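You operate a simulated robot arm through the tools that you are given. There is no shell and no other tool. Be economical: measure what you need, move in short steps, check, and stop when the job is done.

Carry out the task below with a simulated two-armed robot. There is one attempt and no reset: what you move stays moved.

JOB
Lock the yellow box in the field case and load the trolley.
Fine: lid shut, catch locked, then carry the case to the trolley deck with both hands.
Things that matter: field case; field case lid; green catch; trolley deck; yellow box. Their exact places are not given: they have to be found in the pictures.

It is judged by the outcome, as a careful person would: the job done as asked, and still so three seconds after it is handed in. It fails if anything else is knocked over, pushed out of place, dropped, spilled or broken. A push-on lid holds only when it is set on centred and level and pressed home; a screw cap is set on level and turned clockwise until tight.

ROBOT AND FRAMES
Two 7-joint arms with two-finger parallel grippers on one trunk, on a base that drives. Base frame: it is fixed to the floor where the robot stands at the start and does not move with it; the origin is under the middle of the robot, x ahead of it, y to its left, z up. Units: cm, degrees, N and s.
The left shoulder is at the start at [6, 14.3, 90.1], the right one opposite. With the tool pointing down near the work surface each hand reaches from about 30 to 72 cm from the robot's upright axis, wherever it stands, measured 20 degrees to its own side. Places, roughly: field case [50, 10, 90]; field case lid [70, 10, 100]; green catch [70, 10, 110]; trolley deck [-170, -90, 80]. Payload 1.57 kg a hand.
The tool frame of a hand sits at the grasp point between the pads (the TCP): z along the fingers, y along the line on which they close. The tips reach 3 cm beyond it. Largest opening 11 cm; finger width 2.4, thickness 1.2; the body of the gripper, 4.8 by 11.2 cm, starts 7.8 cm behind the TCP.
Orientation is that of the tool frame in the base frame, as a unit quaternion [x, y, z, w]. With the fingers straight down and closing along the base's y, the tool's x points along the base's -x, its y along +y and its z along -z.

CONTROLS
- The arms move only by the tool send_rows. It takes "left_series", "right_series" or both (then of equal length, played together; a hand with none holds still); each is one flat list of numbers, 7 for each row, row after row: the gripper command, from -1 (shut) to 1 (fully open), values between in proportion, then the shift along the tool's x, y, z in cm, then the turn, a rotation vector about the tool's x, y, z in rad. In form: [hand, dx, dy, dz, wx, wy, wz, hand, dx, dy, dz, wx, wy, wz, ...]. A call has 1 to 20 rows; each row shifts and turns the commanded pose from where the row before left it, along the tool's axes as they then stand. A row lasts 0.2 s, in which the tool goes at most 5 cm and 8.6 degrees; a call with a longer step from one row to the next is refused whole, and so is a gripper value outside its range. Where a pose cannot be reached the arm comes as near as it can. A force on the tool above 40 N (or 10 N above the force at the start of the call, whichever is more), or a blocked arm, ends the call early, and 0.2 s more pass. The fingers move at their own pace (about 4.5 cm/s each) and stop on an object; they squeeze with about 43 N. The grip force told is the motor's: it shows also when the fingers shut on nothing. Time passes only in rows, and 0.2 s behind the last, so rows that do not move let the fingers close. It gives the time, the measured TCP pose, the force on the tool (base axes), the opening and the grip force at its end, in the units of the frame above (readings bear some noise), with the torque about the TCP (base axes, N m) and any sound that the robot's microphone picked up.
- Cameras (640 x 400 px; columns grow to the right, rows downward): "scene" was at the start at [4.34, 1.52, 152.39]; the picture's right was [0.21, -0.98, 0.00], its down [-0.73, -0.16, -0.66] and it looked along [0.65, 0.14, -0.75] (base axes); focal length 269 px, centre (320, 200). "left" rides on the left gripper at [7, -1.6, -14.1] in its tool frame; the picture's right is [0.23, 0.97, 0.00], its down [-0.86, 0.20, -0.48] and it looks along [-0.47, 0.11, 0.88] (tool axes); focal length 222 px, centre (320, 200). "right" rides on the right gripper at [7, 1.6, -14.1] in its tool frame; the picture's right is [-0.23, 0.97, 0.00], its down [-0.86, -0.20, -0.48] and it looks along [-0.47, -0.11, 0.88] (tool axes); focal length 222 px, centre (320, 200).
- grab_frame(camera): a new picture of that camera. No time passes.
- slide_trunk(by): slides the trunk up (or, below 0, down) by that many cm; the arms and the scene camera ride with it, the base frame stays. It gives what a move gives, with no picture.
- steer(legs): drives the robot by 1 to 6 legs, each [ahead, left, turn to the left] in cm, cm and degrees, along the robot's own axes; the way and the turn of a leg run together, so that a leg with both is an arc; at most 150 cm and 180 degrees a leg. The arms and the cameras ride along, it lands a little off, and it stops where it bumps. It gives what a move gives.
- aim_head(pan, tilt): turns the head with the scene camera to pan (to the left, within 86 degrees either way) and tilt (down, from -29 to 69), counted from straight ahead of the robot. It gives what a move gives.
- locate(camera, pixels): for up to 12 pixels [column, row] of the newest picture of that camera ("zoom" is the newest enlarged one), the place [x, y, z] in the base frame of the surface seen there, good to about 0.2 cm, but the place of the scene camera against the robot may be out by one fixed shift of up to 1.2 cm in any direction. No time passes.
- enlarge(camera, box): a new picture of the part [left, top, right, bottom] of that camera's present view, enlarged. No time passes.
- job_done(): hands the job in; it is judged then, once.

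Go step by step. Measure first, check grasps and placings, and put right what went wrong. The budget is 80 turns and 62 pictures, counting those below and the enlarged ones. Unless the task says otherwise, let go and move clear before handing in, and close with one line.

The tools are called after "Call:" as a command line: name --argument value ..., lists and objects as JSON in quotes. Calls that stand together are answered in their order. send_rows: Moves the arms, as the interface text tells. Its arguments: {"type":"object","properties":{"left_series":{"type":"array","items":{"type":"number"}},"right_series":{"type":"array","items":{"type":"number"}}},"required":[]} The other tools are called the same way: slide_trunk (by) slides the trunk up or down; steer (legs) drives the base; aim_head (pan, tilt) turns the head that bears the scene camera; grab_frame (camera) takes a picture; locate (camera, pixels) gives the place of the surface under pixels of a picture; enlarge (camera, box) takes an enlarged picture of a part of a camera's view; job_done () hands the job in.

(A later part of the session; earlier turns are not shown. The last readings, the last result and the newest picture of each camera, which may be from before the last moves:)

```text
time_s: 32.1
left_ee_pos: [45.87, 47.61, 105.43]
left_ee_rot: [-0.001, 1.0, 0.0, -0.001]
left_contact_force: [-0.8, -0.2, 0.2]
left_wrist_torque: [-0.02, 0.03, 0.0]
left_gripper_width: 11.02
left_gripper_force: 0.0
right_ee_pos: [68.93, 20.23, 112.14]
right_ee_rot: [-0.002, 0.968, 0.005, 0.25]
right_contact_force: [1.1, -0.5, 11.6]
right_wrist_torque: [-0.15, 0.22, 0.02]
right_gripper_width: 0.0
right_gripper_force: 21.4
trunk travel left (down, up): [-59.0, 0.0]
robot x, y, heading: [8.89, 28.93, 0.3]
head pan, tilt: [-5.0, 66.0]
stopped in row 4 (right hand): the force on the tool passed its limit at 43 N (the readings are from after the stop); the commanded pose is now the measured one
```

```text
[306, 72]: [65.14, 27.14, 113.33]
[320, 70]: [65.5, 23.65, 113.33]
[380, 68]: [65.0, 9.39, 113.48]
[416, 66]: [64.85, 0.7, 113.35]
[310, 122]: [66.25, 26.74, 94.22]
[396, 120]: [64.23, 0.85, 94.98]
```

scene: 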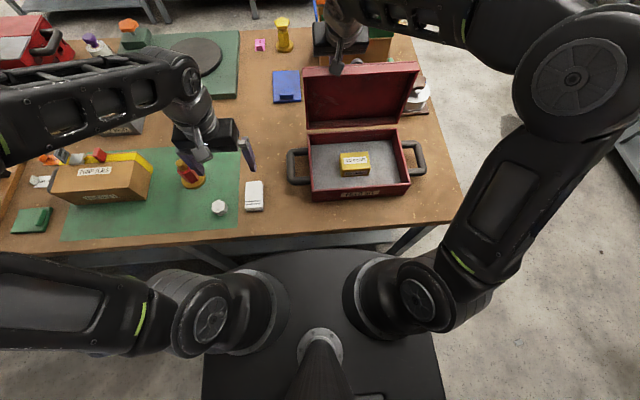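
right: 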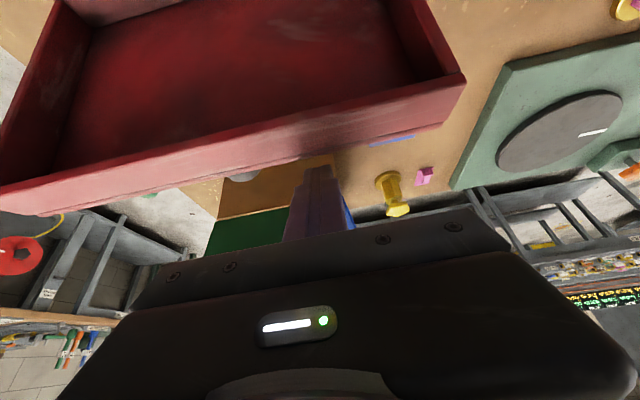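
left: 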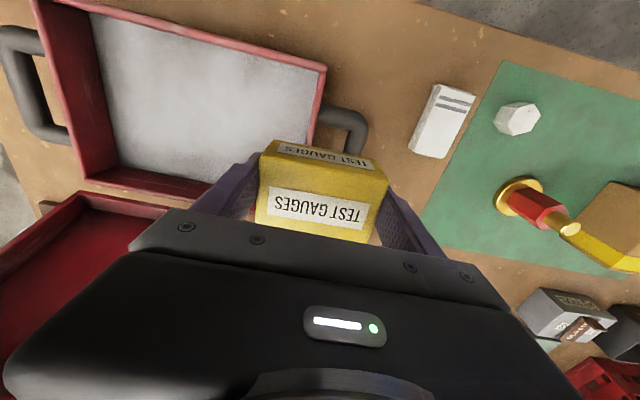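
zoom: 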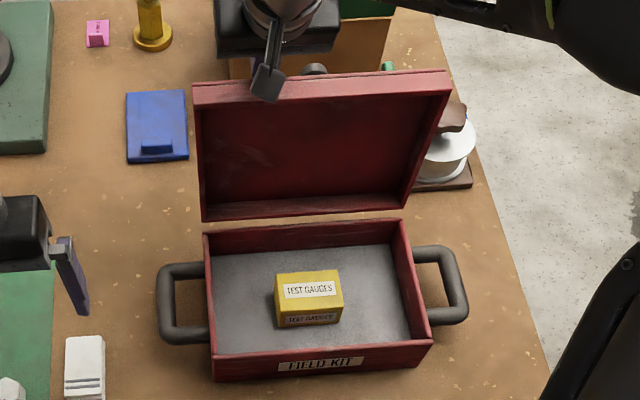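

The lid has come to about vertical, but the tilted finger wedged on its top edge (force upward). I'll back off slightly, turn the hand upright, and then pull again.

Call:
send_rows --right_series '[-1, -1.02, 0, 2.28, 0, 0, 0, -1, 0, 0, 0, 0, 0.13, 0, -1, 0, 0, 0, 0, 0.13, 0, -1, 0, 0, 0, 0, 0.13, 0, -1, 0, 0, 0, 0, 0.12, 0, -1, 0, 0, 0, 0, 0, 0]'

Call:
grab_frame --camera "right"

```text
time_s: 32.5
left_ee_pos: [45.95, 47.46, 105.34]
left_ee_rot: [-0.001, 1.0, 0.0, 0.0]
left_contact_force: [0.3, -0.1, 0.0]
left_wrist_torque: [-0.02, -0.01, -0.03]
left_gripper_width: 11.01
left_gripper_force: 0.1
right_ee_pos: [70.96, 20.09, 111.84]
right_ee_rot: [0.0, 0.965, 0.006, 0.261]
right_contact_force: [3.2, -1.6, 9.5]
right_wrist_torque: [-0.08, 0.09, 0.03]
right_gripper_width: 0.0
right_gripper_force: 21.3
trunk travel left (down, up): [-59.0, 0.0]
robot x, y, heading: [8.93, 29.17, 0.1]
head pan, tilt: [-5.0, 66.0]
stopped in row 1 (right hand): the force on the tool passed its limit at 47 N (the readings are from after the stop); the commanded pose is now the measured one
```

```text
30 pictures are left
```

right: 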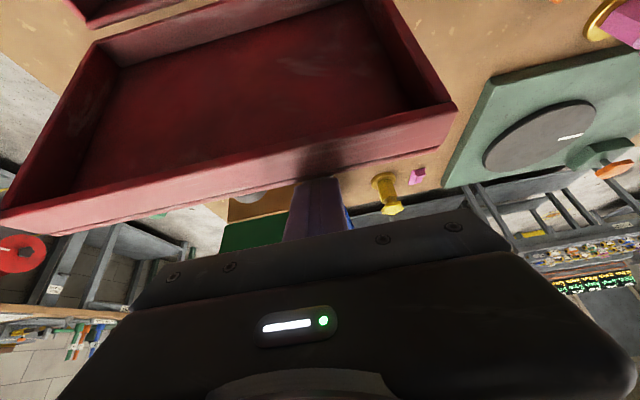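

Call:
send_rows --right_series '[-1, -2.3, 0, -0.97, 0, 0, 0, -1, -2.3, 0, -0.97, 0, 0, 0, -1, 0, 0, 0, 0, 0.13, 0, -1, 0, 0, 0, 0, 0.13, 0, -1, 0, 0, 0, 0, 0.13, 0, -1, 0, 0, 0, 0, 0.13, 0, -1, 0, 0, 0, 0, 0, 0]'

Call:
grab_frame --camera "right"

```text
time_s: 34.1
left_ee_pos: [45.79, 47.48, 105.46]
left_ee_rot: [-0.001, 1.0, 0.0, 0.0]
left_contact_force: [-0.9, 0.7, -0.9]
left_wrist_torque: [-0.01, 0.01, 0.01]
left_gripper_width: 11.01
left_gripper_force: 0.0
right_ee_pos: [73.22, 20.39, 115.34]
right_ee_rot: [-0.008, 0.996, -0.003, 0.085]
right_contact_force: [0.4, -0.7, 0.3]
right_wrist_torque: [-0.03, -0.01, 0.05]
right_gripper_width: 0.0
right_gripper_force: 21.9
right hand out of reach, approached as far as the arm can: row 5, 6
trunk travel left (down, up): [-59.0, 0.0]
robot x, y, heading: [9.05, 29.13, -0.0]
head pan, tilt: [-5.0, 66.0]
```

```text
29 pictures are left
```

right: 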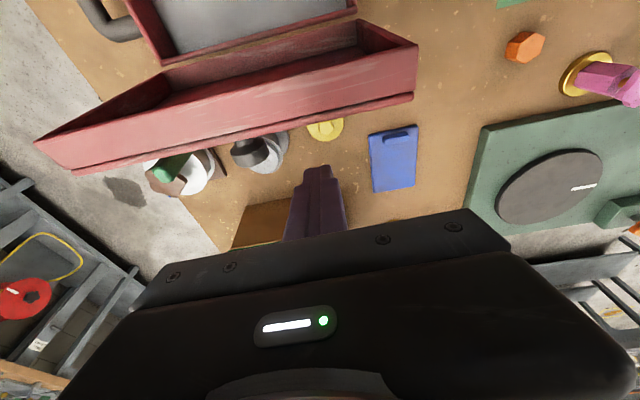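

Hand is nearly upright and clear. Lower 6 cm behind the lid, then pull toward the robot.

Call:
send_rows --right_series '[-1, 0.5, 0, 2.95, 0, 0, 0, -1, 0.5, 0, 2.95, 0, 0, 0, -1, 2.46, 0, -0.43, 0, 0, 0, -1, 2.46, 0, -0.43, 0, 0, 0, -1, 2.46, 0, -0.43, 0, 0, 0, -1, 2.46, 0, -0.43, 0, 0, 0, -1, 2.46, 0, -0.43, 0, 0, 0]'

Call:
grab_frame --camera "right"

```text
time_s: 35.7
left_ee_pos: [45.73, 47.48, 105.45]
left_ee_rot: [-0.001, 1.0, 0.001, 0.0]
left_contact_force: [0.4, 0.8, -0.5]
left_wrist_torque: [-0.01, -0.04, -0.01]
left_gripper_width: 10.99
left_gripper_force: 0.1
right_ee_pos: [60.49, 20.06, 109.33]
right_ee_rot: [-0.008, 0.996, -0.003, 0.085]
right_contact_force: [-0.5, 0.5, 0.2]
right_wrist_torque: [-0.01, -0.01, 0.02]
right_gripper_width: 0.0
right_gripper_force: 21.2
trunk travel left (down, up): [-59.0, 0.0]
robot x, y, heading: [8.95, 29.2, 0.2]
head pan, tilt: [-5.0, 66.0]
```

```text
28 pictures are left
```

right: 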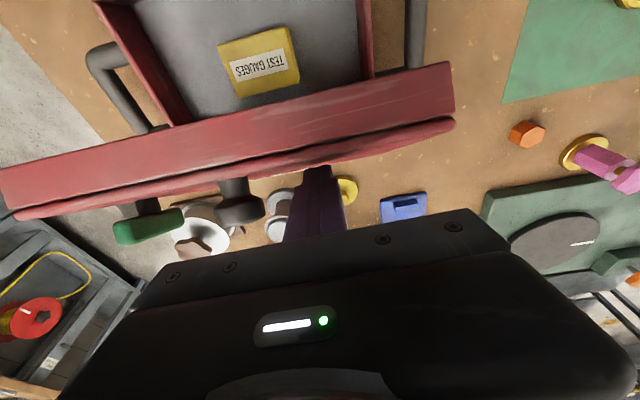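

The lid follows the finger. Continue along the arc, forward and down.

Call:
send_rows --right_series '[-1, 2.89, 0, -0.3, 0, 0, 0, -1, 2.89, 0, -0.3, 0, 0, 0, -1, 1.93, 0, 1.19, 0, 0, 0, -1, 1.93, 0, 1.19, 0, 0, 0, -1, 1.71, 0, 1.68, 0, 0, 0, -1, 1.71, 0, 1.68, 0, 0, 0, -1, 0, 0, 0, 0, 0, 0]'

Call:
grab_frame --camera "scene"

```text
time_s: 37.3
left_ee_pos: [45.86, 47.4, 105.51]
left_ee_rot: [-0.001, 1.0, 0.0, 0.0]
left_contact_force: [0.4, -0.7, 0.2]
left_wrist_torque: [0.01, 0.01, 0.01]
left_gripper_width: 11.0
left_gripper_force: 0.0
right_ee_pos: [49.07, 19.97, 102.14]
right_ee_rot: [-0.008, 0.996, -0.002, 0.085]
right_contact_force: [0.4, -0.4, -0.3]
right_wrist_torque: [-0.02, -0.03, 0.03]
right_gripper_width: 0.01
right_gripper_force: 21.1
trunk travel left (down, up): [-59.0, 0.0]
robot x, y, heading: [9.36, 28.93, 0.1]
head pan, tilt: [-5.0, 66.0]
```

```text
27 pictures are left
```

scene: 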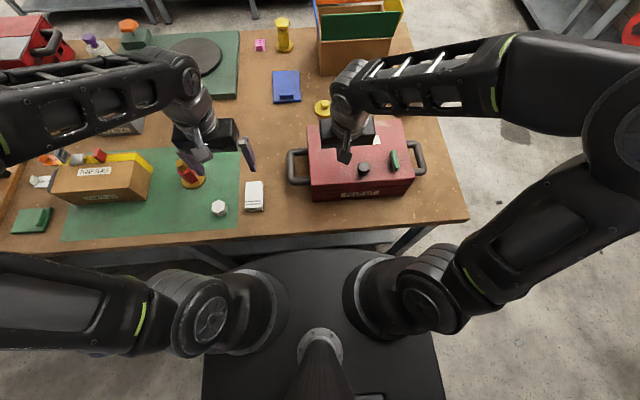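

The lid seems down. I'll lift the right hand aside and inspect the lid and catch.

Call:
send_rows --right_series '[-1, 0, 0, -3, 0, 0.085, 0, -1, 0, 0, -3, 0, 0.085, 0, -1, 0, -3, -3, 0, 0, 0, -1, 2, -4, 0, 0, 0, 0, -1, 2, -4, 0, 0, 0, 0, -1, 2, -4, 0, 0, 0, 0]'

Call:
steer --legs '[[0, -14, 0]]'

Call:
enlarge --camera "scene" --box '[200, 70, 400, 220]'

```text
time_s: 38.7
left_ee_pos: [45.71, 47.42, 105.51]
left_ee_rot: [-0.001, 1.0, 0.0, 0.0]
left_contact_force: [-0.6, 0.3, 0.0]
left_wrist_torque: [0.02, -0.02, -0.02]
left_gripper_width: 11.02
left_gripper_force: 0.0
right_ee_pos: [42.26, 5.15, 111.28]
right_ee_rot: [-0.006, 1.0, -0.003, 0.002]
right_contact_force: [-0.7, 0.8, -0.8]
right_wrist_torque: [0.03, 0.01, -0.03]
right_gripper_width: 0.05
right_gripper_force: 21.1
trunk travel left (down, up): [-59.0, 0.0]
robot x, y, heading: [9.42, 28.58, -0.2]
head pan, tilt: [-5.0, 66.0]
```

```text
time_s: 40.0
left_ee_pos: [45.97, 33.19, 105.6]
left_ee_rot: [0.002, 1.0, 0.001, 0.0]
left_contact_force: [0.3, 0.5, 0.2]
left_wrist_torque: [0.04, -0.01, -0.01]
left_gripper_width: 10.98
left_gripper_force: 0.2
right_ee_pos: [42.09, -9.02, 111.25]
right_ee_rot: [-0.004, 1.0, -0.002, 0.0]
right_contact_force: [0.1, -0.9, -0.1]
right_wrist_torque: [0.03, -0.01, 0.01]
right_gripper_width: 0.0
right_gripper_force: 21.4
trunk travel left (down, up): [-59.0, 0.0]
robot x, y, heading: [9.13, 15.26, -0.1]
head pan, tilt: [-5.0, 66.0]
```

```text
2.67 times, centred on (300, 145) of scene
```

zoom: 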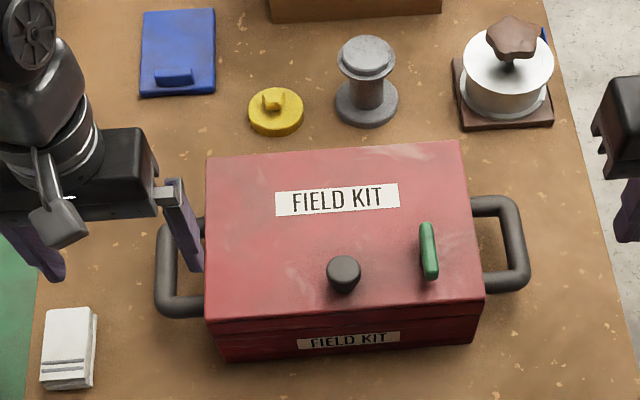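

The lid is shut; the green catch is an upright paddle at zoom (428,250), with a dark knob at (344,270). I'll look from the right camera.

Call:
locate --camera "zoom" --pixels '[[428, 228], [428, 250], [430, 275], [344, 265], [206, 316], [484, 297], [210, 160], [458, 144], [520, 270], [160, 280]]'

Call:
grab_frame --camera "right"

Call:
enlarge --camera "scene" --box '[290, 130, 370, 210]'

```text
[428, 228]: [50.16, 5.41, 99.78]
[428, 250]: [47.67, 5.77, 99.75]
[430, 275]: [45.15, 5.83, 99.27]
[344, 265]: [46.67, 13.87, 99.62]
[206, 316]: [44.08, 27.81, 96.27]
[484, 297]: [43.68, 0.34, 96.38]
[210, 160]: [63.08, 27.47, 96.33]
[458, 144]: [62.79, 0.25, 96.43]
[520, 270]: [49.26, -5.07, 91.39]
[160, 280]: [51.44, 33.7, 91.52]
```

```text
25 pictures are left
```

right: 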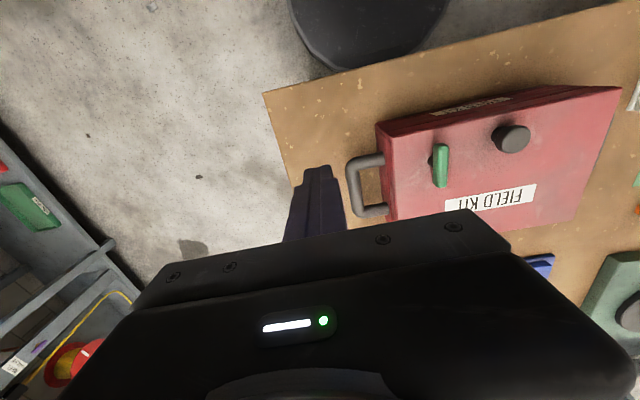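

```text
5.00 times, centred on (330, 170) of scene
```

zoom: 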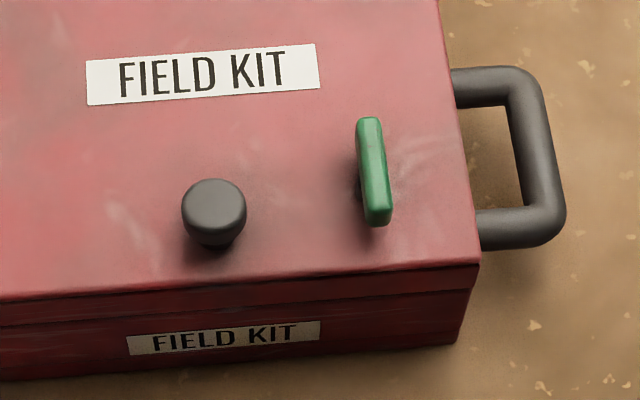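

Call:
send_rows --right_series '[1, -2, 4, 0, 0, 0, 0, 1, -2, 4, 0, 0, 0, 0, 1, 0, 4, 0, 0, 0, 0, 1, 0, 2.5, 1.5, 0, 0, 0, 1, 0, 0, 2, 0, 0, 0, 1, 0, 0, 0, 0, 0, 0]'

Call:
grab_frame --camera "right"

Call:
enlarge --camera "right" --box '[220, 80, 460, 240]'

```text
time_s: 41.4
left_ee_pos: [45.93, 33.34, 105.5]
left_ee_rot: [0.002, 1.0, 0.0, 0.0]
left_contact_force: [-0.3, 0.4, -0.8]
left_wrist_torque: [-0.01, 0.0, 0.01]
left_gripper_width: 11.0
left_gripper_force: 0.0
right_ee_pos: [46.15, 5.65, 107.51]
right_ee_rot: [-0.005, 1.0, -0.003, 0.001]
right_contact_force: [-0.1, -0.5, -0.5]
right_wrist_torque: [0.0, -0.02, 0.01]
right_gripper_width: 11.03
right_gripper_force: 0.1
trunk travel left (down, up): [-59.0, 0.0]
robot x, y, heading: [8.93, 15.3, 0.0]
head pan, tilt: [-5.0, 66.0]
```

```text
23 pictures are left
```

right: 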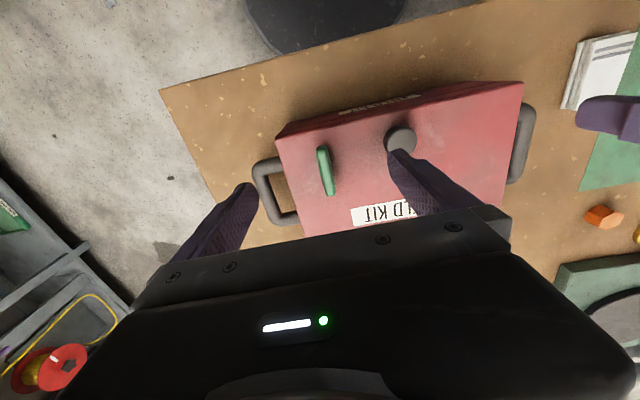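

```text
2.50 times, centred on (340, 160) of right
```

zoom: 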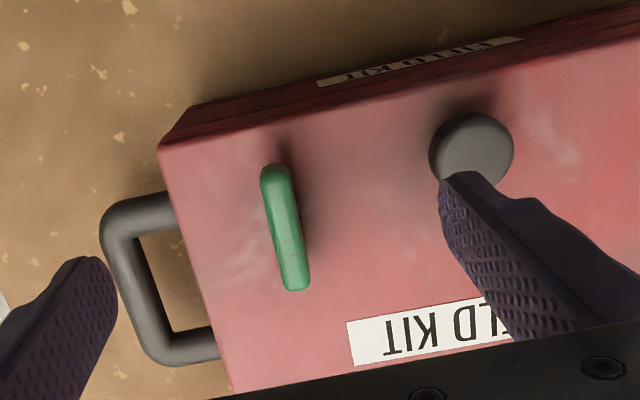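

Call:
locate --camera "zoom" --pixels '[[275, 172], [285, 225], [296, 284], [305, 230], [255, 230], [470, 155], [165, 148], [135, 290], [120, 220]]'

```text
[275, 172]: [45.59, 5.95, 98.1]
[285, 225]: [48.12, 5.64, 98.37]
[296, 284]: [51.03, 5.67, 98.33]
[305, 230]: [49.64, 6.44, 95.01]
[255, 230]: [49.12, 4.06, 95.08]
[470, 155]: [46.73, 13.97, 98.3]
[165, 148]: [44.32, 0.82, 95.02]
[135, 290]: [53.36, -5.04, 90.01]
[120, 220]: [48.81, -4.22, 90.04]
```

Catch bar runs x 45.4–51.2 at y 5.7, top z 98.4. I'll bring the half-open right hand down around it and grip.

Call:
send_rows --right_series '[0.0, -2.15, 0, 0, 0, 0, 0, 0.0, 0, 0, 2, 0, 0, 0, 0.0, 0, 0, 3, 0, 0, 0, 0.0, 0, 0, 2, 0, 0, 0, 0.0, 0, 0, 1.9, 0, 0, 0, 0.0, 0, 0, 0, 0, 0, 0]'

Call:
grab_frame --camera "right"

```text
time_s: 42.8
left_ee_pos: [45.9, 33.28, 105.46]
left_ee_rot: [0.001, 1.0, 0.0, 0.0]
left_contact_force: [-0.7, -0.5, -0.6]
left_wrist_torque: [0.03, -0.01, 0.01]
left_gripper_width: 10.97
left_gripper_force: 0.2
right_ee_pos: [48.19, 5.34, 98.88]
right_ee_rot: [-0.004, 1.0, -0.003, 0.001]
right_contact_force: [0.8, 0.6, 0.7]
right_wrist_torque: [0.04, -0.02, 0.02]
right_gripper_width: 5.53
right_gripper_force: 0.0
trunk travel left (down, up): [-59.0, 0.0]
robot x, y, heading: [8.85, 15.02, 0.1]
head pan, tilt: [-5.0, 66.0]
```

```text
21 pictures are left
```

right: 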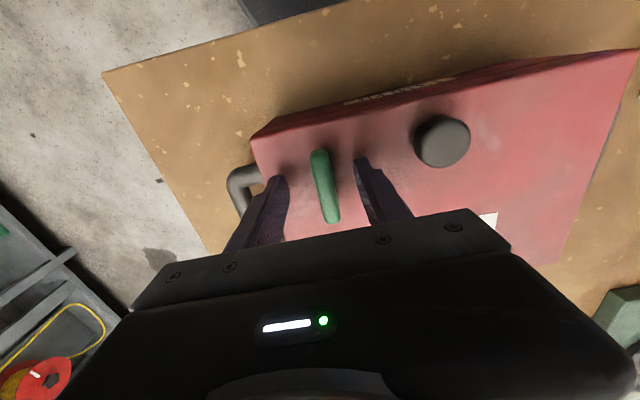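

Bar is between the fingers. I'll shift 0.3 left, close, and try a small clockwise turn to feel the direction.

Call:
send_rows --right_series '[0.0, 0, 0.3, 0.3, 0, 0, 0, -1, 0, 0, 0, 0, 0, 0, -1, 0, 0, 0, 0, 0, 0, -1, 0, 0, 0, 0, 0, 0, -1, 0, 0, 0, 0, 0, 0, -1, 0, 0, 0, 0, 0, 0.1, -1, 0, 0, 0, 0, 0, 0.1, -1, 0, 0, 0, 0, 0, 0]'

```text
time_s: 44.6
left_ee_pos: [45.83, 33.42, 105.41]
left_ee_rot: [0.002, 1.0, 0.0, 0.0]
left_contact_force: [0.5, 0.2, -0.2]
left_wrist_torque: [0.0, -0.01, -0.01]
left_gripper_width: 11.02
left_gripper_force: 0.0
right_ee_pos: [48.14, 5.72, 98.48]
right_ee_rot: [0.095, 0.995, -0.002, 0.001]
right_contact_force: [-3.1, 3.0, 6.5]
right_wrist_torque: [0.58, 0.71, -0.02]
right_gripper_width: 1.4
right_gripper_force: 30.1
trunk travel left (down, up): [-59.0, 0.0]
robot x, y, heading: [9.06, 15.33, -0.3]
head pan, tilt: [-5.0, 66.0]
```

The clockwise turn goes freely (z torque ≈ 0). Continue to 90°.

Call:
send_rows --right_series '[-1, 0, 0, 0, 0, 0, 0.137, -1, 0, 0, 0, 0, 0, 0.137, -1, 0, 0, 0, 0, 0, 0.137, -1, 0, 0, 0, 0, 0, 0.137, -1, 0, 0, 0, 0, 0, 0.137, -1, 0, 0, 0, 0, 0, 0.137, -1, 0, 0, 0, 0, 0, 0.137, -1, 0, 0, 0, 0, 0, 0.137, -1, 0, 0, 0, 0, 0, 0.137, -1, 0, 0, 0, 0, 0, 0.137, -1, 0, 0, 0, 0, 0, 0]'

Call:
enlarge --camera "scene" --box '[220, 100, 400, 220]'

```text
time_s: 47.0
left_ee_pos: [45.98, 33.48, 105.49]
left_ee_rot: [0.002, 1.0, 0.0, 0.0]
left_contact_force: [0.8, -0.2, 0.7]
left_wrist_torque: [-0.01, 0.01, -0.01]
left_gripper_width: 10.97
left_gripper_force: 0.0
right_ee_pos: [48.45, 6.22, 98.53]
right_ee_rot: [0.705, 0.71, -0.001, 0.003]
right_contact_force: [17.9, 7.1, 24.6]
right_wrist_torque: [-0.07, -0.18, 0.02]
right_gripper_width: 1.36
right_gripper_force: 30.7
trunk travel left (down, up): [-59.0, 0.0]
robot x, y, heading: [8.84, 15.17, -0.2]
head pan, tilt: [-5.0, 66.0]
```

```text
3.33 times, centred on (310, 160) of scene
```

zoom: 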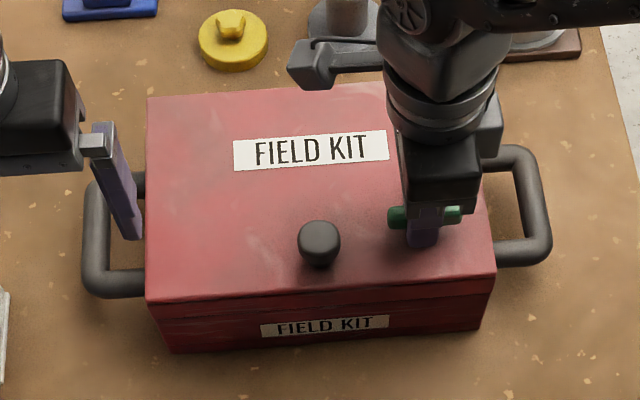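

The bar now lies along y. I'll nudge a little further to feel for a stop.

Call:
send_rows --right_series '[-1, 0, 0, 0, 0, 0, 0.1, -1, 0, 0, 0, 0, 0, 0, -1, 0, 0, 0, 0, 0, 0]'

```text
time_s: 47.8
left_ee_pos: [45.93, 33.35, 105.43]
left_ee_rot: [0.002, 1.0, 0.0, 0.001]
left_contact_force: [0.2, -0.6, 0.1]
left_wrist_torque: [-0.02, -0.01, 0.0]
left_gripper_width: 11.0
left_gripper_force: 0.1
right_ee_pos: [48.16, 5.89, 98.41]
right_ee_rot: [0.739, 0.674, -0.003, 0.003]
right_contact_force: [13.6, 2.0, 14.5]
right_wrist_torque: [-0.26, -0.35, 0.02]
right_gripper_width: 1.38
right_gripper_force: 29.5
trunk travel left (down, up): [-59.0, 0.0]
robot x, y, heading: [9.16, 14.92, -0.4]
head pan, tilt: [-5.0, 66.0]
```

No stop felt. Release, rise, and look at the bar's resting place.

Call:
send_rows --right_series '[0, 0, 0, 0, 0, 0, 0, 0, 0, 0, 0, 0, 0, 0, 0, 0, 0, 0, 0, 0, 0, 0, 0, 0, -3, 0, 0, 0, 0, 0, 0, -4, 0, 0, 0, 0, 0, -3, -3, 0, 0, 0, 0, 0, 0, 0, 0, 0, 0]'

Call:
enlarge --camera "scene" --box '[220, 100, 400, 220]'

Call:
enlarge --camera "right" --box '[160, 20, 480, 220]'

```text
time_s: 49.4
left_ee_pos: [46.01, 33.25, 105.53]
left_ee_rot: [0.001, 1.0, 0.0, -0.001]
left_contact_force: [-0.1, -0.2, 0.4]
left_wrist_torque: [0.01, 0.0, 0.02]
left_gripper_width: 11.0
left_gripper_force: 0.1
right_ee_pos: [45.5, 6.21, 108.71]
right_ee_rot: [0.739, 0.674, -0.003, 0.003]
right_contact_force: [1.3, 0.3, -0.1]
right_wrist_torque: [0.01, 0.03, -0.01]
right_gripper_width: 5.5
right_gripper_force: 0.0
trunk travel left (down, up): [-59.0, 0.0]
robot x, y, heading: [9.2, 15.48, -0.1]
head pan, tilt: [-5.0, 66.0]
```

```text
3.33 times, centred on (310, 160) of scene
```

zoom: 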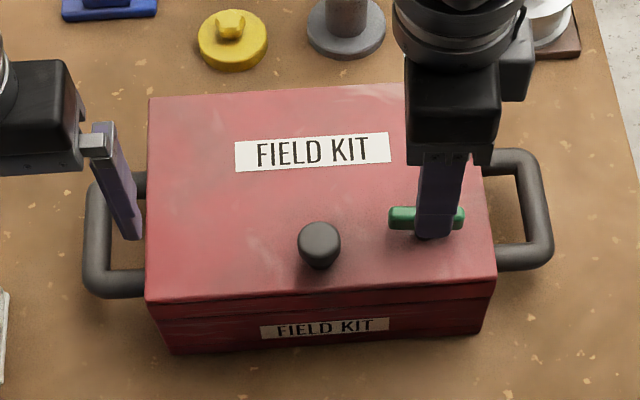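

```text
2.00 times, centred on (320, 120) of right
```

zoom: 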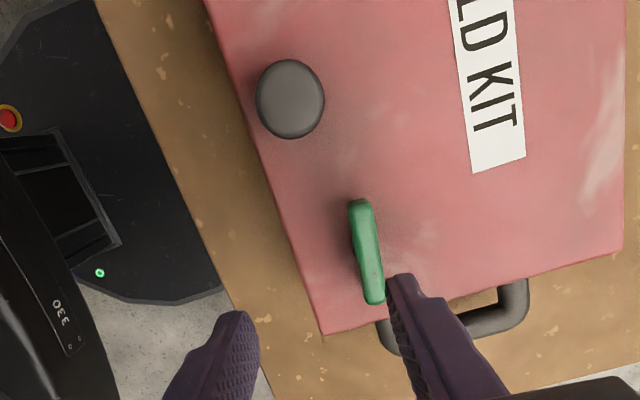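

The bar rests squarely along y, like a stop at 90°. To verify the lock I'll pinch the dark lid knob and tug up lightly.

Call:
send_rows --right_series '[0, 3.94, 0.24, 0, 0, 0, 0, 0, 3.94, 0.24, 0, 0, 0, 0, 0, 0, 0, 4, 0, 0, 0, 0, 0, 0, 4, 0, 0, 0, 0, 0, 0, 2.2, 0, 0, 0, -1, 0, 0, 0, 0, 0, 0, -1, 0, 0, 0, 0, 0, 0, -1, 0, 0, 0, 0, 0, 0]'

Call:
send_rows --right_series '[-1, 0, 0, -0.3, 0, 0, 0, -1, 0, 0, 0, 0, 0, 0]'

Call:
send_rows --right_series '[-1, 0, 0, -0.4, 0, 0, 0, -1, 0, 0, 0, 0, 0, 0]'

Call:
enlarge --camera "scene" --box '[220, 100, 400, 220]'

```text
time_s: 51.2
left_ee_pos: [45.83, 33.31, 105.61]
left_ee_rot: [0.002, 1.0, 0.0, 0.001]
left_contact_force: [-0.6, -0.2, -0.3]
left_wrist_torque: [-0.01, -0.03, 0.0]
left_gripper_width: 10.97
left_gripper_force: 0.1
right_ee_pos: [46.69, 14.1, 98.32]
right_ee_rot: [0.738, 0.675, -0.001, 0.003]
right_contact_force: [-10.5, 2.4, 7.4]
right_wrist_torque: [-0.02, 0.25, 0.23]
right_gripper_width: 3.28
right_gripper_force: 28.1
trunk travel left (down, up): [-59.0, 0.0]
robot x, y, heading: [9.05, 15.18, -0.1]
head pan, tilt: [-5.0, 66.0]
```

```text
time_s: 51.8
left_ee_pos: [46.0, 33.25, 105.45]
left_ee_rot: [0.002, 1.0, 0.0, 0.0]
left_contact_force: [-0.5, 0.1, -0.5]
left_wrist_torque: [0.01, 0.0, -0.05]
left_gripper_width: 11.0
left_gripper_force: 0.0
right_ee_pos: [46.77, 13.94, 98.32]
right_ee_rot: [0.739, 0.674, -0.002, 0.003]
right_contact_force: [0.5, 0.2, -0.1]
right_wrist_torque: [0.48, 0.35, 0.06]
right_gripper_width: 3.23
right_gripper_force: 41.5
trunk travel left (down, up): [-59.0, 0.0]
robot x, y, heading: [9.2, 15.22, 0.1]
head pan, tilt: [-5.0, 66.0]
```

```text
time_s: 52.4
left_ee_pos: [45.88, 33.38, 105.49]
left_ee_rot: [0.001, 1.0, -0.001, 0.001]
left_contact_force: [0.4, 0.8, -0.5]
left_wrist_torque: [-0.01, 0.01, 0.05]
left_gripper_width: 11.0
left_gripper_force: 0.2
right_ee_pos: [46.76, 14.0, 98.83]
right_ee_rot: [0.739, 0.674, -0.002, 0.002]
right_contact_force: [0.3, 0.2, -13.0]
right_wrist_torque: [0.04, 0.8, 0.0]
right_gripper_width: 3.23
right_gripper_force: 40.8
trunk travel left (down, up): [-59.0, 0.0]
robot x, y, heading: [8.97, 15.16, 0.0]
head pan, tilt: [-5.0, 66.0]
```

```text
3.33 times, centred on (310, 160) of scene
```

zoom: 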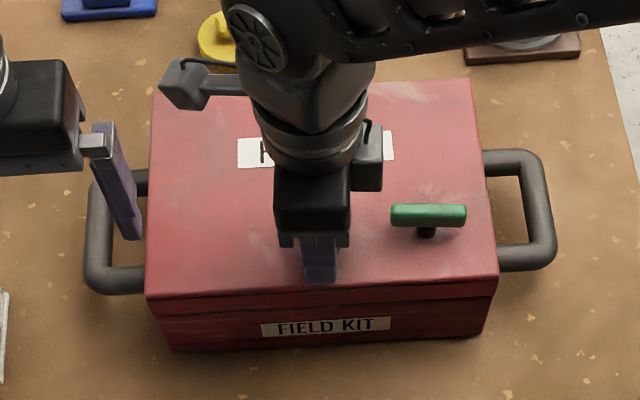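

13 N resistance at 0.5 cm. I'll lift a touch more to see whether the seam opens or the case itself tips.

Call:
send_rows --right_series '[-1, 0, 0, -0.7, 0, 0, 0, -1, 0, 0, 0, 0, 0, 0]'

Call:
enlarge --camera "scene" --box '[250, 160, 370, 210]'

Call:
locate --camera "zoom" --pixels '[[150, 120], [580, 105], [300, 170], [300, 145], [90, 110], [90, 150], [640, 80]]'

```text
time_s: 53.0
left_ee_pos: [45.93, 33.33, 105.54]
left_ee_rot: [0.002, 1.0, 0.0, 0.0]
left_contact_force: [0.8, 0.3, -0.2]
left_wrist_torque: [-0.01, -0.03, 0.0]
left_gripper_width: 11.01
left_gripper_force: 0.1
right_ee_pos: [46.71, 14.04, 99.45]
right_ee_rot: [0.738, 0.674, -0.002, 0.002]
right_contact_force: [-0.6, 0.3, -11.9]
right_wrist_torque: [0.04, 0.82, -0.01]
right_gripper_width: 3.23
right_gripper_force: 41.1
trunk travel left (down, up): [-59.0, 0.0]
robot x, y, heading: [9.26, 14.96, -0.1]
head pan, tilt: [-5.0, 66.0]
```

```text
5.33 times, centred on (310, 185) of scene
```

zoom: 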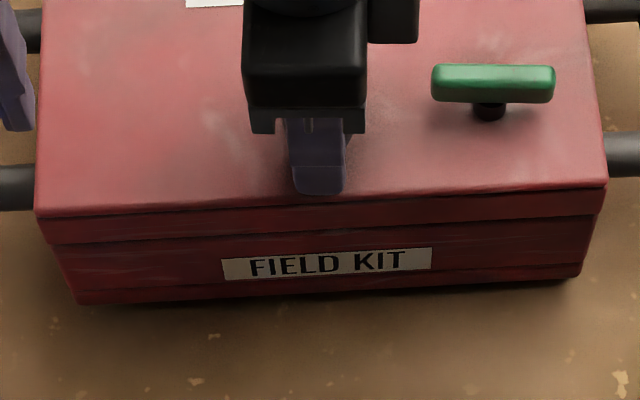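

```text
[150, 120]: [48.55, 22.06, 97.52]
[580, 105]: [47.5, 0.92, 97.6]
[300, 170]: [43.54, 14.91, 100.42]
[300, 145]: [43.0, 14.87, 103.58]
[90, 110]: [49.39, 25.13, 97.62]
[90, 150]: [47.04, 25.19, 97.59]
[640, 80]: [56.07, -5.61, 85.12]
```

The seam stays shut and the case tips as one (~12 N at the front), so the catch is locked. I'll set it down, release the knob, and turn the right hand back.

Call:
send_rows --right_series '[-1, 0, 0, 0.6, 0, 0, 0, -1, 0, 0, 0.5, 0, 0, 0, 0, 0, 0, 0, 0, 0, 0, 0, 0, 0, 0, 0, 0, 0, 0, 0, 0, -3, 0, 0, 0, 0, 0, 0, -4, 0, 0, 0, 0, -4, 0, -2, 0, 0, -0.14, 0, -3, 2, 0, 0, 0, -0.14, 0, -2, 3, 0, 0, 0, -0.14, 0, 0, 4, 0, 0, 0, -0.14, 0, 0, 4, 0, 0, 0, -0.14, 0, 0, 2, 0, 0, 0, -0.14, 0, 0, 0, 0, 0, 0, -0.14, 0, 0, 0, 0, 0, 0, -0.14, 0, 0, 0, 0, 0, 0, -0.14, 0, 0, 0, 0, 0, 0, -0.14, 0, 0, 0, 0, 0, 0, -0.14, 0, 0, 0, 0, 0, 0, -0.12, 0, 0, 0, 0, 0, 0, 0]' --left_series '[0, 0, 0, 0, 0, 0, 0, 0, 0, 0, 0, 0, 0, 0, 0, 0, 0, 0, 0, 0, 0, 0, 0, 0, 0, 0, 0, 0, 0, 0, 0, 0, 0, 0, 0, 0, 0, 0, 0, 0, 0, 0, 0, 0, 0, 0, 0, 0, 0, 0, 0, 0, 0, 0, 0, 0, 0, 0, 0, 0, 0, 0, 0, 0, 0, 0, 0, 0, 0, 0, 0, 0, 0, 0, 0, 0, 0, 0, 0, 0, 0, 0, 0, 0, 0, 0, 0, 0, 0, 0, 0, 0, 0, 0, 0, 0, 0, 0, 0, 0, 0, 0, 0, 0, 0, 0, 0, 0, 0, 0, 0, 0, 0, 0, 0, 0, 0, 0, 0, 0, 0, 0, 0, 0, 0, 0]'

Call:
grab_frame --camera "left"

```text
refused: give rows for one hand, or as many for the one as for the other
```

```text
15 pictures are left
```

left: 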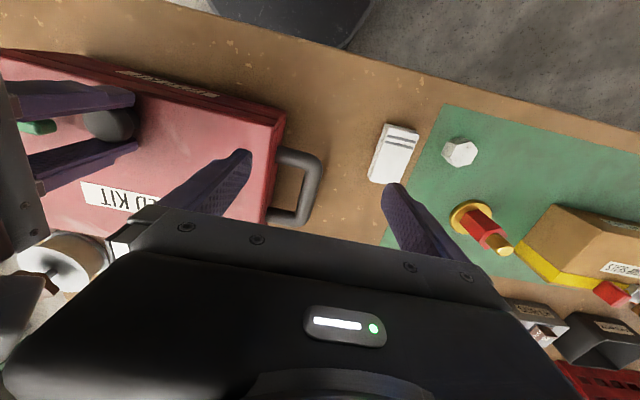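

Call:
send_rows --right_series '[-1, 0, 0, 0.6, 0, 0, 0, -1, 0, 0, 0.5, 0, 0, 0, 0, 0, 0, 0, 0, 0, 0, 0, 0, 0, 0, 0, 0, 0, 0, 0, 0, -3, 0, 0, 0, 0, 0, 0, -4, 0, 0, 0, 0, -4, 0, -2, 0, 0, -0.14, 0, -4, 0, 0, 0, 0, -0.14, 0, -4, 0, 0, 0, 0, -0.14, 0, -4, -2, 0, 0, 0, -0.14, 0, 0, 0, 0, 0, 0, -0.14, 0, 0, 0, 0, 0, 0, -0.14, 0, 0, 0, 0, 0, 0, -0.14, 0, 0, 0, 0, 0, 0, -0.14, 0, 0, 0, 0, 0, 0, -0.14, 0, 0, 0, 0, 0, 0, -0.14, 0, 0, 0, 0, 0, 0, -0.14, 0, 0, 0, 0, 0, 0, -0.13, 0, 0, 0, 0, 0, 0, 0]'

Call:
locate --camera "left" --pixels '[[290, 152], [312, 165], [312, 185], [308, 205], [290, 220], [318, 175], [305, 180], [283, 122]]'

Call:
grab_frame --camera "right"

```text
time_s: 57.0
left_ee_pos: [45.86, 33.39, 105.52]
left_ee_rot: [0.002, 1.0, -0.001, 0.0]
left_contact_force: [0.8, 1.0, 0.2]
left_wrist_torque: [0.0, 0.0, 0.04]
left_gripper_width: 10.99
left_gripper_force: 0.0
right_ee_pos: [46.33, -2.31, 107.6]
right_ee_rot: [-0.006, 1.0, -0.002, 0.0]
right_contact_force: [-0.2, -0.3, 0.7]
right_wrist_torque: [0.02, 0.0, 0.01]
right_gripper_width: 5.5
right_gripper_force: 0.1
trunk travel left (down, up): [-59.0, 0.0]
robot x, y, heading: [9.15, 15.14, -0.0]
head pan, tilt: [-5.0, 66.0]
```

```text
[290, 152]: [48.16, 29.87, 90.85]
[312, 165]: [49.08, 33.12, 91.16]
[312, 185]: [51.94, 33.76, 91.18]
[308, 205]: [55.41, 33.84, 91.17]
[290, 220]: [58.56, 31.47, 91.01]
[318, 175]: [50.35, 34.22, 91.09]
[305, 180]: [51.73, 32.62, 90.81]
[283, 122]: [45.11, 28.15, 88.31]
```

```text
14 pictures are left
```

right: 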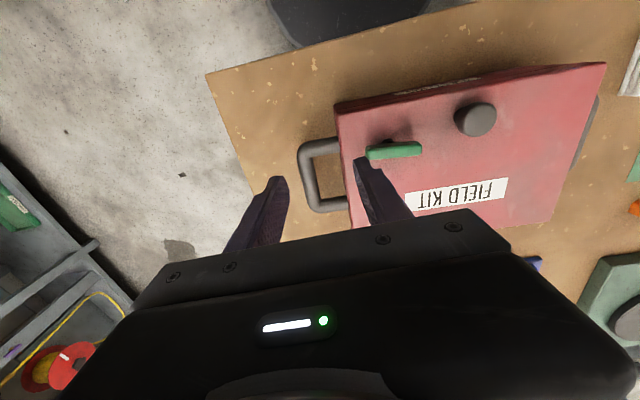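

Call:
locate --camera "right" --pixels '[[320, 147], [304, 155], [309, 175], [314, 195], [330, 206], [337, 105], [606, 64], [302, 175], [316, 175]]'

```text
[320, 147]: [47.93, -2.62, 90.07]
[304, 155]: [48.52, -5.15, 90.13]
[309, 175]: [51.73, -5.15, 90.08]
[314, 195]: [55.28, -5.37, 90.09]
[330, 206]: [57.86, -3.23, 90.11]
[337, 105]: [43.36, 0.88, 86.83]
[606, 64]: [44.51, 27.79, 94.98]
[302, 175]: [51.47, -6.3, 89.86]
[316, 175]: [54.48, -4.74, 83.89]
```

Handle bars are at y≈-5.2 and ≈33.9, x centre ≈53, top z≈90. I'll lower both half-open hands around them.

Call:
send_rows --right_series '[0, -3.4, -1.45, 0, 0, 0, 0, 0, -3.4, -1.45, 0, 0, 0, 0, 0, 0, 0, 4, 0, 0, 0, 0, 0, 0, 4, 0, 0, 0, 0, 0, 0, 4, 0, 0, 0, 0, 0, 0, 4, 0, 0, 0, 0, 0, 0, 2.5, 0, 0, 0, 0, 0, 0, 0, 0, 0, 0]' --left_series '[0, -3.6, 0.25, 0, 0, 0, 0, 0, -3.6, 0.25, 0, 0, 0, 0, 0, 0, 0, 2, 0, 0, 0, 0, 0, 0, 4, 0, 0, 0, 0, 0, 0, 4, 0, 0, 0, 0, 0, 0, 4, 0, 0, 0, 0, 0, 0, 2.4, 0, 0, 0, 0, 0, 0, 0, 0, 0, 0]'

Call:
grab_frame --camera "scene"

```text
time_s: 58.8
left_ee_pos: [53.08, 33.95, 89.14]
left_ee_rot: [0.002, 1.0, 0.0, 0.0]
left_contact_force: [0.4, -0.3, 0.4]
left_wrist_torque: [0.0, 0.02, 0.02]
left_gripper_width: 5.51
left_gripper_force: 0.1
right_ee_pos: [53.17, -5.19, 88.83]
right_ee_rot: [-0.004, 1.0, -0.004, 0.001]
right_contact_force: [-0.3, 0.2, 0.1]
right_wrist_torque: [0.02, -0.01, -0.02]
right_gripper_width: 5.51
right_gripper_force: 0.1
trunk travel left (down, up): [-59.0, 0.0]
robot x, y, heading: [8.78, 15.24, 0.0]
head pan, tilt: [-5.0, 66.0]
```

```text
13 pictures are left
```

scene: 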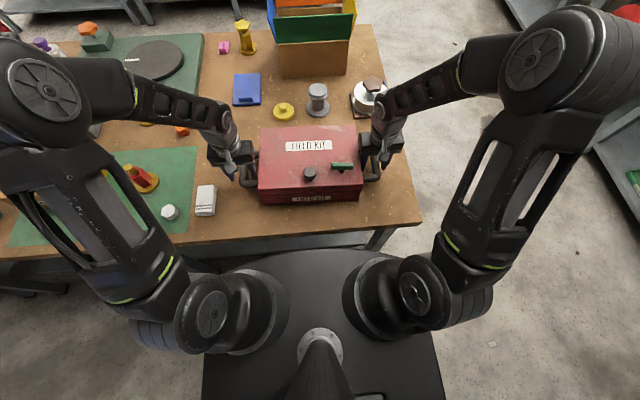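

Both hands are in place with no contact force. Close and lift together.

Call:
send_rows --right_series '[-1, 0, 0, 0, 0, 0, 0, -1, 0, 0, 0, 0, 0, 0, -1, 0, 0, 0, 0, 0, 0, -1, 0, 0, 0, 0, 0, 0, -1, 0, 0, -1, 0, 0, 0, -1, 0, 0, -1, 0, 0, 0, -1, 0, 0, -1, 0, 0, 0, -1, 0, 0, 0, 0, 0, 0]' --left_series '[-1, 0, 0, 0, 0, 0, 0, -1, 0, 0, 0, 0, 0, 0, -1, 0, 0, 0, 0, 0, 0, -1, 0, 0, 0, 0, 0, 0, -1, 0, 0, -1, 0, 0, 0, -1, 0, 0, -1, 0, 0, 0, -1, 0, 0, -1, 0, 0, 0, -1, 0, 0, 0, 0, 0, 0]'

```text
time_s: 60.6
left_ee_pos: [53.11, 33.77, 91.94]
left_ee_rot: [0.003, 1.0, 0.0, -0.001]
left_contact_force: [-4.2, -6.4, -7.1]
left_wrist_torque: [0.03, 0.34, -0.95]
left_gripper_width: 2.49
left_gripper_force: 36.6
right_ee_pos: [53.19, -5.39, 92.2]
right_ee_rot: [-0.004, 1.0, -0.003, 0.001]
right_contact_force: [5.0, 7.4, -6.3]
right_wrist_torque: [-0.09, -0.29, -1.04]
right_gripper_width: 2.57
right_gripper_force: 37.2
trunk travel left (down, up): [-59.0, 0.0]
robot x, y, heading: [8.88, 14.96, -0.2]
head pan, tilt: [-5.0, 66.0]
```

Both handles are held and the case is up. Lift 5 cm more, and look to the right for obstacles before backing off.

Call:
send_rows --right_series '[-1, 0, 0, -1.6, 0, 0, 0, -1, 0, 0, -1.6, 0, 0, 0, -1, 0, 0, -1.6, 0, 0, 0, -1, 0, 0, 0, 0, 0, 0]' --left_series '[-1, 0, 0, -1.7, 0, 0, 0, -1, 0, 0, -1.7, 0, 0, 0, -1, 0, 0, -1.6, 0, 0, 0, -1, 0, 0, 0, 0, 0, 0]'

Call:
steer --legs '[[-45, 0, 0]]'

Call:
aim_head --pan -86 --tilt 30

Call:
grab_frame --camera "scene"

```text
time_s: 61.6
left_ee_pos: [53.15, 33.89, 97.0]
left_ee_rot: [0.001, 1.0, 0.001, -0.001]
left_contact_force: [-5.5, 1.3, -6.2]
left_wrist_torque: [0.03, 0.41, -0.97]
left_gripper_width: 2.51
left_gripper_force: 37.2
right_ee_pos: [53.16, -5.19, 96.93]
right_ee_rot: [-0.004, 1.0, -0.003, -0.001]
right_contact_force: [4.6, -2.2, -6.1]
right_wrist_torque: [-0.14, -0.33, -1.07]
right_gripper_width: 2.56
right_gripper_force: 36.7
trunk travel left (down, up): [-59.0, 0.0]
robot x, y, heading: [9.11, 15.22, 0.0]
head pan, tilt: [-5.0, 66.0]
```

```text
time_s: 64.4
left_ee_pos: [7.26, 33.77, 96.88]
left_ee_rot: [0.003, 1.0, 0.001, 0.0]
left_contact_force: [-4.6, 21.2, -5.6]
left_wrist_torque: [-0.02, -0.1, -0.9]
left_gripper_width: 2.5
left_gripper_force: 36.3
right_ee_pos: [7.19, -5.18, 97.1]
right_ee_rot: [-0.003, 1.0, -0.004, 0.001]
right_contact_force: [4.6, -20.9, -6.4]
right_wrist_torque: [0.05, 0.14, -0.93]
right_gripper_width: 2.56
right_gripper_force: 37.0
trunk travel left (down, up): [-59.0, 0.0]
robot x, y, heading: [-36.67, 15.02, -0.4]
head pan, tilt: [-5.0, 66.0]
```

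```text
time_s: 65.9
left_ee_pos: [7.3, 33.82, 97.09]
left_ee_rot: [0.003, 1.0, 0.001, -0.001]
left_contact_force: [-4.7, 0.4, -6.3]
left_wrist_torque: [0.13, 0.61, -0.99]
left_gripper_width: 2.48
left_gripper_force: 36.3
right_ee_pos: [7.34, -5.27, 97.02]
right_ee_rot: [-0.002, 1.0, -0.003, 0.0]
right_contact_force: [5.1, -0.2, -6.3]
right_wrist_torque: [0.0, -0.55, -1.09]
right_gripper_width: 2.54
right_gripper_force: 36.5
trunk travel left (down, up): [-59.0, 0.0]
robot x, y, heading: [-36.97, 15.11, -0.3]
head pan, tilt: [-85.9, 30.0]
```

```text
12 pictures are left
```

scene: 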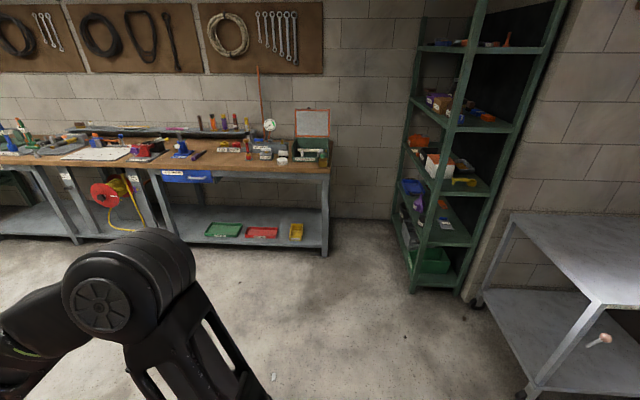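

Call:
locate --camera "scene" --pixels '[[516, 216], [590, 302], [636, 306], [600, 240], [415, 285], [325, 245], [330, 165], [630, 215], [525, 395], [300, 340]]'

```text
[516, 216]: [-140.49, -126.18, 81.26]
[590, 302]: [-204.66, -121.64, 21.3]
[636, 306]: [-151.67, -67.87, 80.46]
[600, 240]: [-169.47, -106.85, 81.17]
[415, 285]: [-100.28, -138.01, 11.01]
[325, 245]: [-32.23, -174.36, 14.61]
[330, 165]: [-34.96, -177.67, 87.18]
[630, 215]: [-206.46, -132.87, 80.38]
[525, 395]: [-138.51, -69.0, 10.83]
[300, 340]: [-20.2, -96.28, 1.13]
```

The trolley deck (z≈80) is ahead to the rear right, near corner about (-140,-67). I'll turn right 90° and look again toward it.

Call:
steer --legs '[[0, 0, -45], [0, 0, -45]]'

Call:
aim_head --pan -60 --tilt 30

Call:
grab_frame --camera "scene"

```text
time_s: 70.5
left_ee_pos: [-18.96, -29.23, 97.06]
left_ee_rot: [0.716, 0.698, 0.002, 0.0]
left_contact_force: [1.8, 4.2, -6.3]
left_wrist_torque: [0.09, -0.07, -0.96]
left_gripper_width: 2.46
left_gripper_force: 37.1
right_ee_pos: [-57.98, -28.57, 96.96]
right_ee_rot: [0.712, 0.702, -0.003, -0.003]
right_contact_force: [-2.1, -4.9, -6.3]
right_wrist_torque: [-0.01, -0.06, -0.94]
right_gripper_width: 2.54
right_gripper_force: 36.7
trunk travel left (down, up): [-59.0, 0.0]
robot x, y, heading: [-36.74, 15.18, -91.4]
head pan, tilt: [-85.9, 30.0]
```

```text
time_s: 71.4
left_ee_pos: [-19.06, -29.16, 97.05]
left_ee_rot: [0.716, 0.698, 0.002, 0.0]
left_contact_force: [-1.8, 6.3, -5.4]
left_wrist_torque: [0.02, -0.01, -1.04]
left_gripper_width: 2.49
left_gripper_force: 36.3
right_ee_pos: [-58.02, -28.51, 96.81]
right_ee_rot: [0.712, 0.703, -0.002, -0.002]
right_contact_force: [1.3, -6.4, -5.3]
right_wrist_torque: [0.01, 0.01, -1.23]
right_gripper_width: 2.55
right_gripper_force: 37.0
trunk travel left (down, up): [-59.0, 0.0]
robot x, y, heading: [-36.54, 15.32, -91.2]
head pan, tilt: [-60.0, 30.0]
```

```text
11 pictures are left
```

scene: 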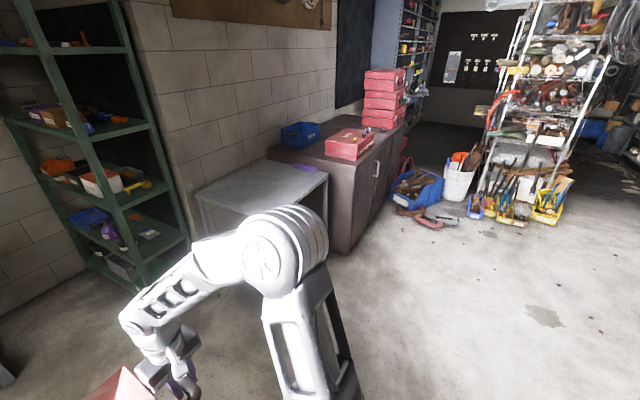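

Call:
locate --camera "scene" --pixels '[[198, 195], [266, 161], [327, 175], [305, 167], [230, 195], [240, 180], [290, 185], [270, 175], [345, 252], [328, 152], [385, 190], [470, 230]]'

Call:
enlarge --camera "scene" --box '[180, 130, 420, 270]'

```text
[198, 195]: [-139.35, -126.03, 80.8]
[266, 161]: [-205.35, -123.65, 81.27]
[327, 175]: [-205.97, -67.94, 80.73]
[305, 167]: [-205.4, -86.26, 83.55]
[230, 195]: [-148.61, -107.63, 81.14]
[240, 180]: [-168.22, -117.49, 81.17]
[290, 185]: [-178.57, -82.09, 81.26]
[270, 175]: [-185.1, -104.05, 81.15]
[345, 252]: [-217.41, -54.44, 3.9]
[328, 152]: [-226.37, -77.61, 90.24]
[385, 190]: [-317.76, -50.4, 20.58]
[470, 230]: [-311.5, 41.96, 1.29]
```

```text
2.67 times, centred on (300, 200) of scene
```

zoom: 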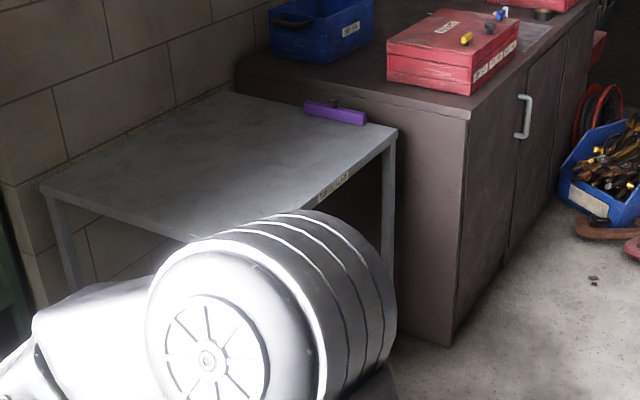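

The deck spans x -139…-206, y -67…-126, and is free except a purple item at its far left edge. I'll drive sideways to x≈-162, then check position.

Call:
steer --legs '[[0, 0, 1.3], [0, -63, 0], [0, -62, 0]]'

Call:
aim_head --pan 0 --tilt 50

Call:
grab_frame --camera "scene"

```text
time_s: 78.3
left_ee_pos: [-142.03, -28.32, 97.1]
left_ee_rot: [0.71, 0.705, 0.001, 0.0]
left_contact_force: [-1.0, 4.7, -5.5]
left_wrist_torque: [0.08, -0.09, -0.83]
left_gripper_width: 2.49
left_gripper_force: 36.3
right_ee_pos: [-180.94, -28.28, 96.9]
right_ee_rot: [0.706, 0.708, -0.003, -0.003]
right_contact_force: [0.4, -4.1, -5.4]
right_wrist_torque: [-0.02, -0.08, -0.89]
right_gripper_width: 2.52
right_gripper_force: 37.3
trunk travel left (down, up): [-59.0, 0.0]
robot x, y, heading: [-160.56, 15.85, -90.3]
head pan, tilt: [-60.0, 30.0]
```

```text
time_s: 79.6
left_ee_pos: [-141.89, -28.25, 96.99]
left_ee_rot: [0.709, 0.705, 0.002, -0.001]
left_contact_force: [-1.2, 5.8, -5.8]
left_wrist_torque: [0.48, -0.1, -1.01]
left_gripper_width: 2.48
left_gripper_force: 36.2
right_ee_pos: [-180.95, -28.31, 97.0]
right_ee_rot: [0.706, 0.708, -0.003, -0.001]
right_contact_force: [1.1, -5.3, -6.1]
right_wrist_torque: [-0.41, -0.03, -1.14]
right_gripper_width: 2.56
right_gripper_force: 36.7
trunk travel left (down, up): [-59.0, 0.0]
robot x, y, heading: [-160.15, 15.73, -90.4]
head pan, tilt: [0.0, 50.0]
```

```text
9 pictures are left
```

scene: 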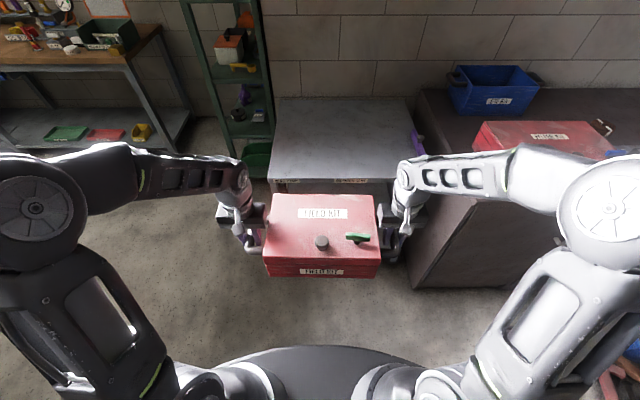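

Call:
locate --camera "scene" --pixels '[[598, 210], [540, 160], [530, 150], [490, 140], [410, 220], [272, 180], [395, 180], [340, 140], [412, 140], [600, 122], [478, 125], [545, 330]]'

```text
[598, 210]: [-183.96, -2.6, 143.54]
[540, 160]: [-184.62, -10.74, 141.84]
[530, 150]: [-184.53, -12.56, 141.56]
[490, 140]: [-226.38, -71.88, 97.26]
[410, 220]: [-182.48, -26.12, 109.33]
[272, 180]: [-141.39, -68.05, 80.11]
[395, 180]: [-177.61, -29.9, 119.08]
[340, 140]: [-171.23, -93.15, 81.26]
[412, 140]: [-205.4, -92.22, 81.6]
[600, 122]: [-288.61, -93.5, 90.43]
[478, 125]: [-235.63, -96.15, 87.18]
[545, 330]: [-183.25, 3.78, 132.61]
```

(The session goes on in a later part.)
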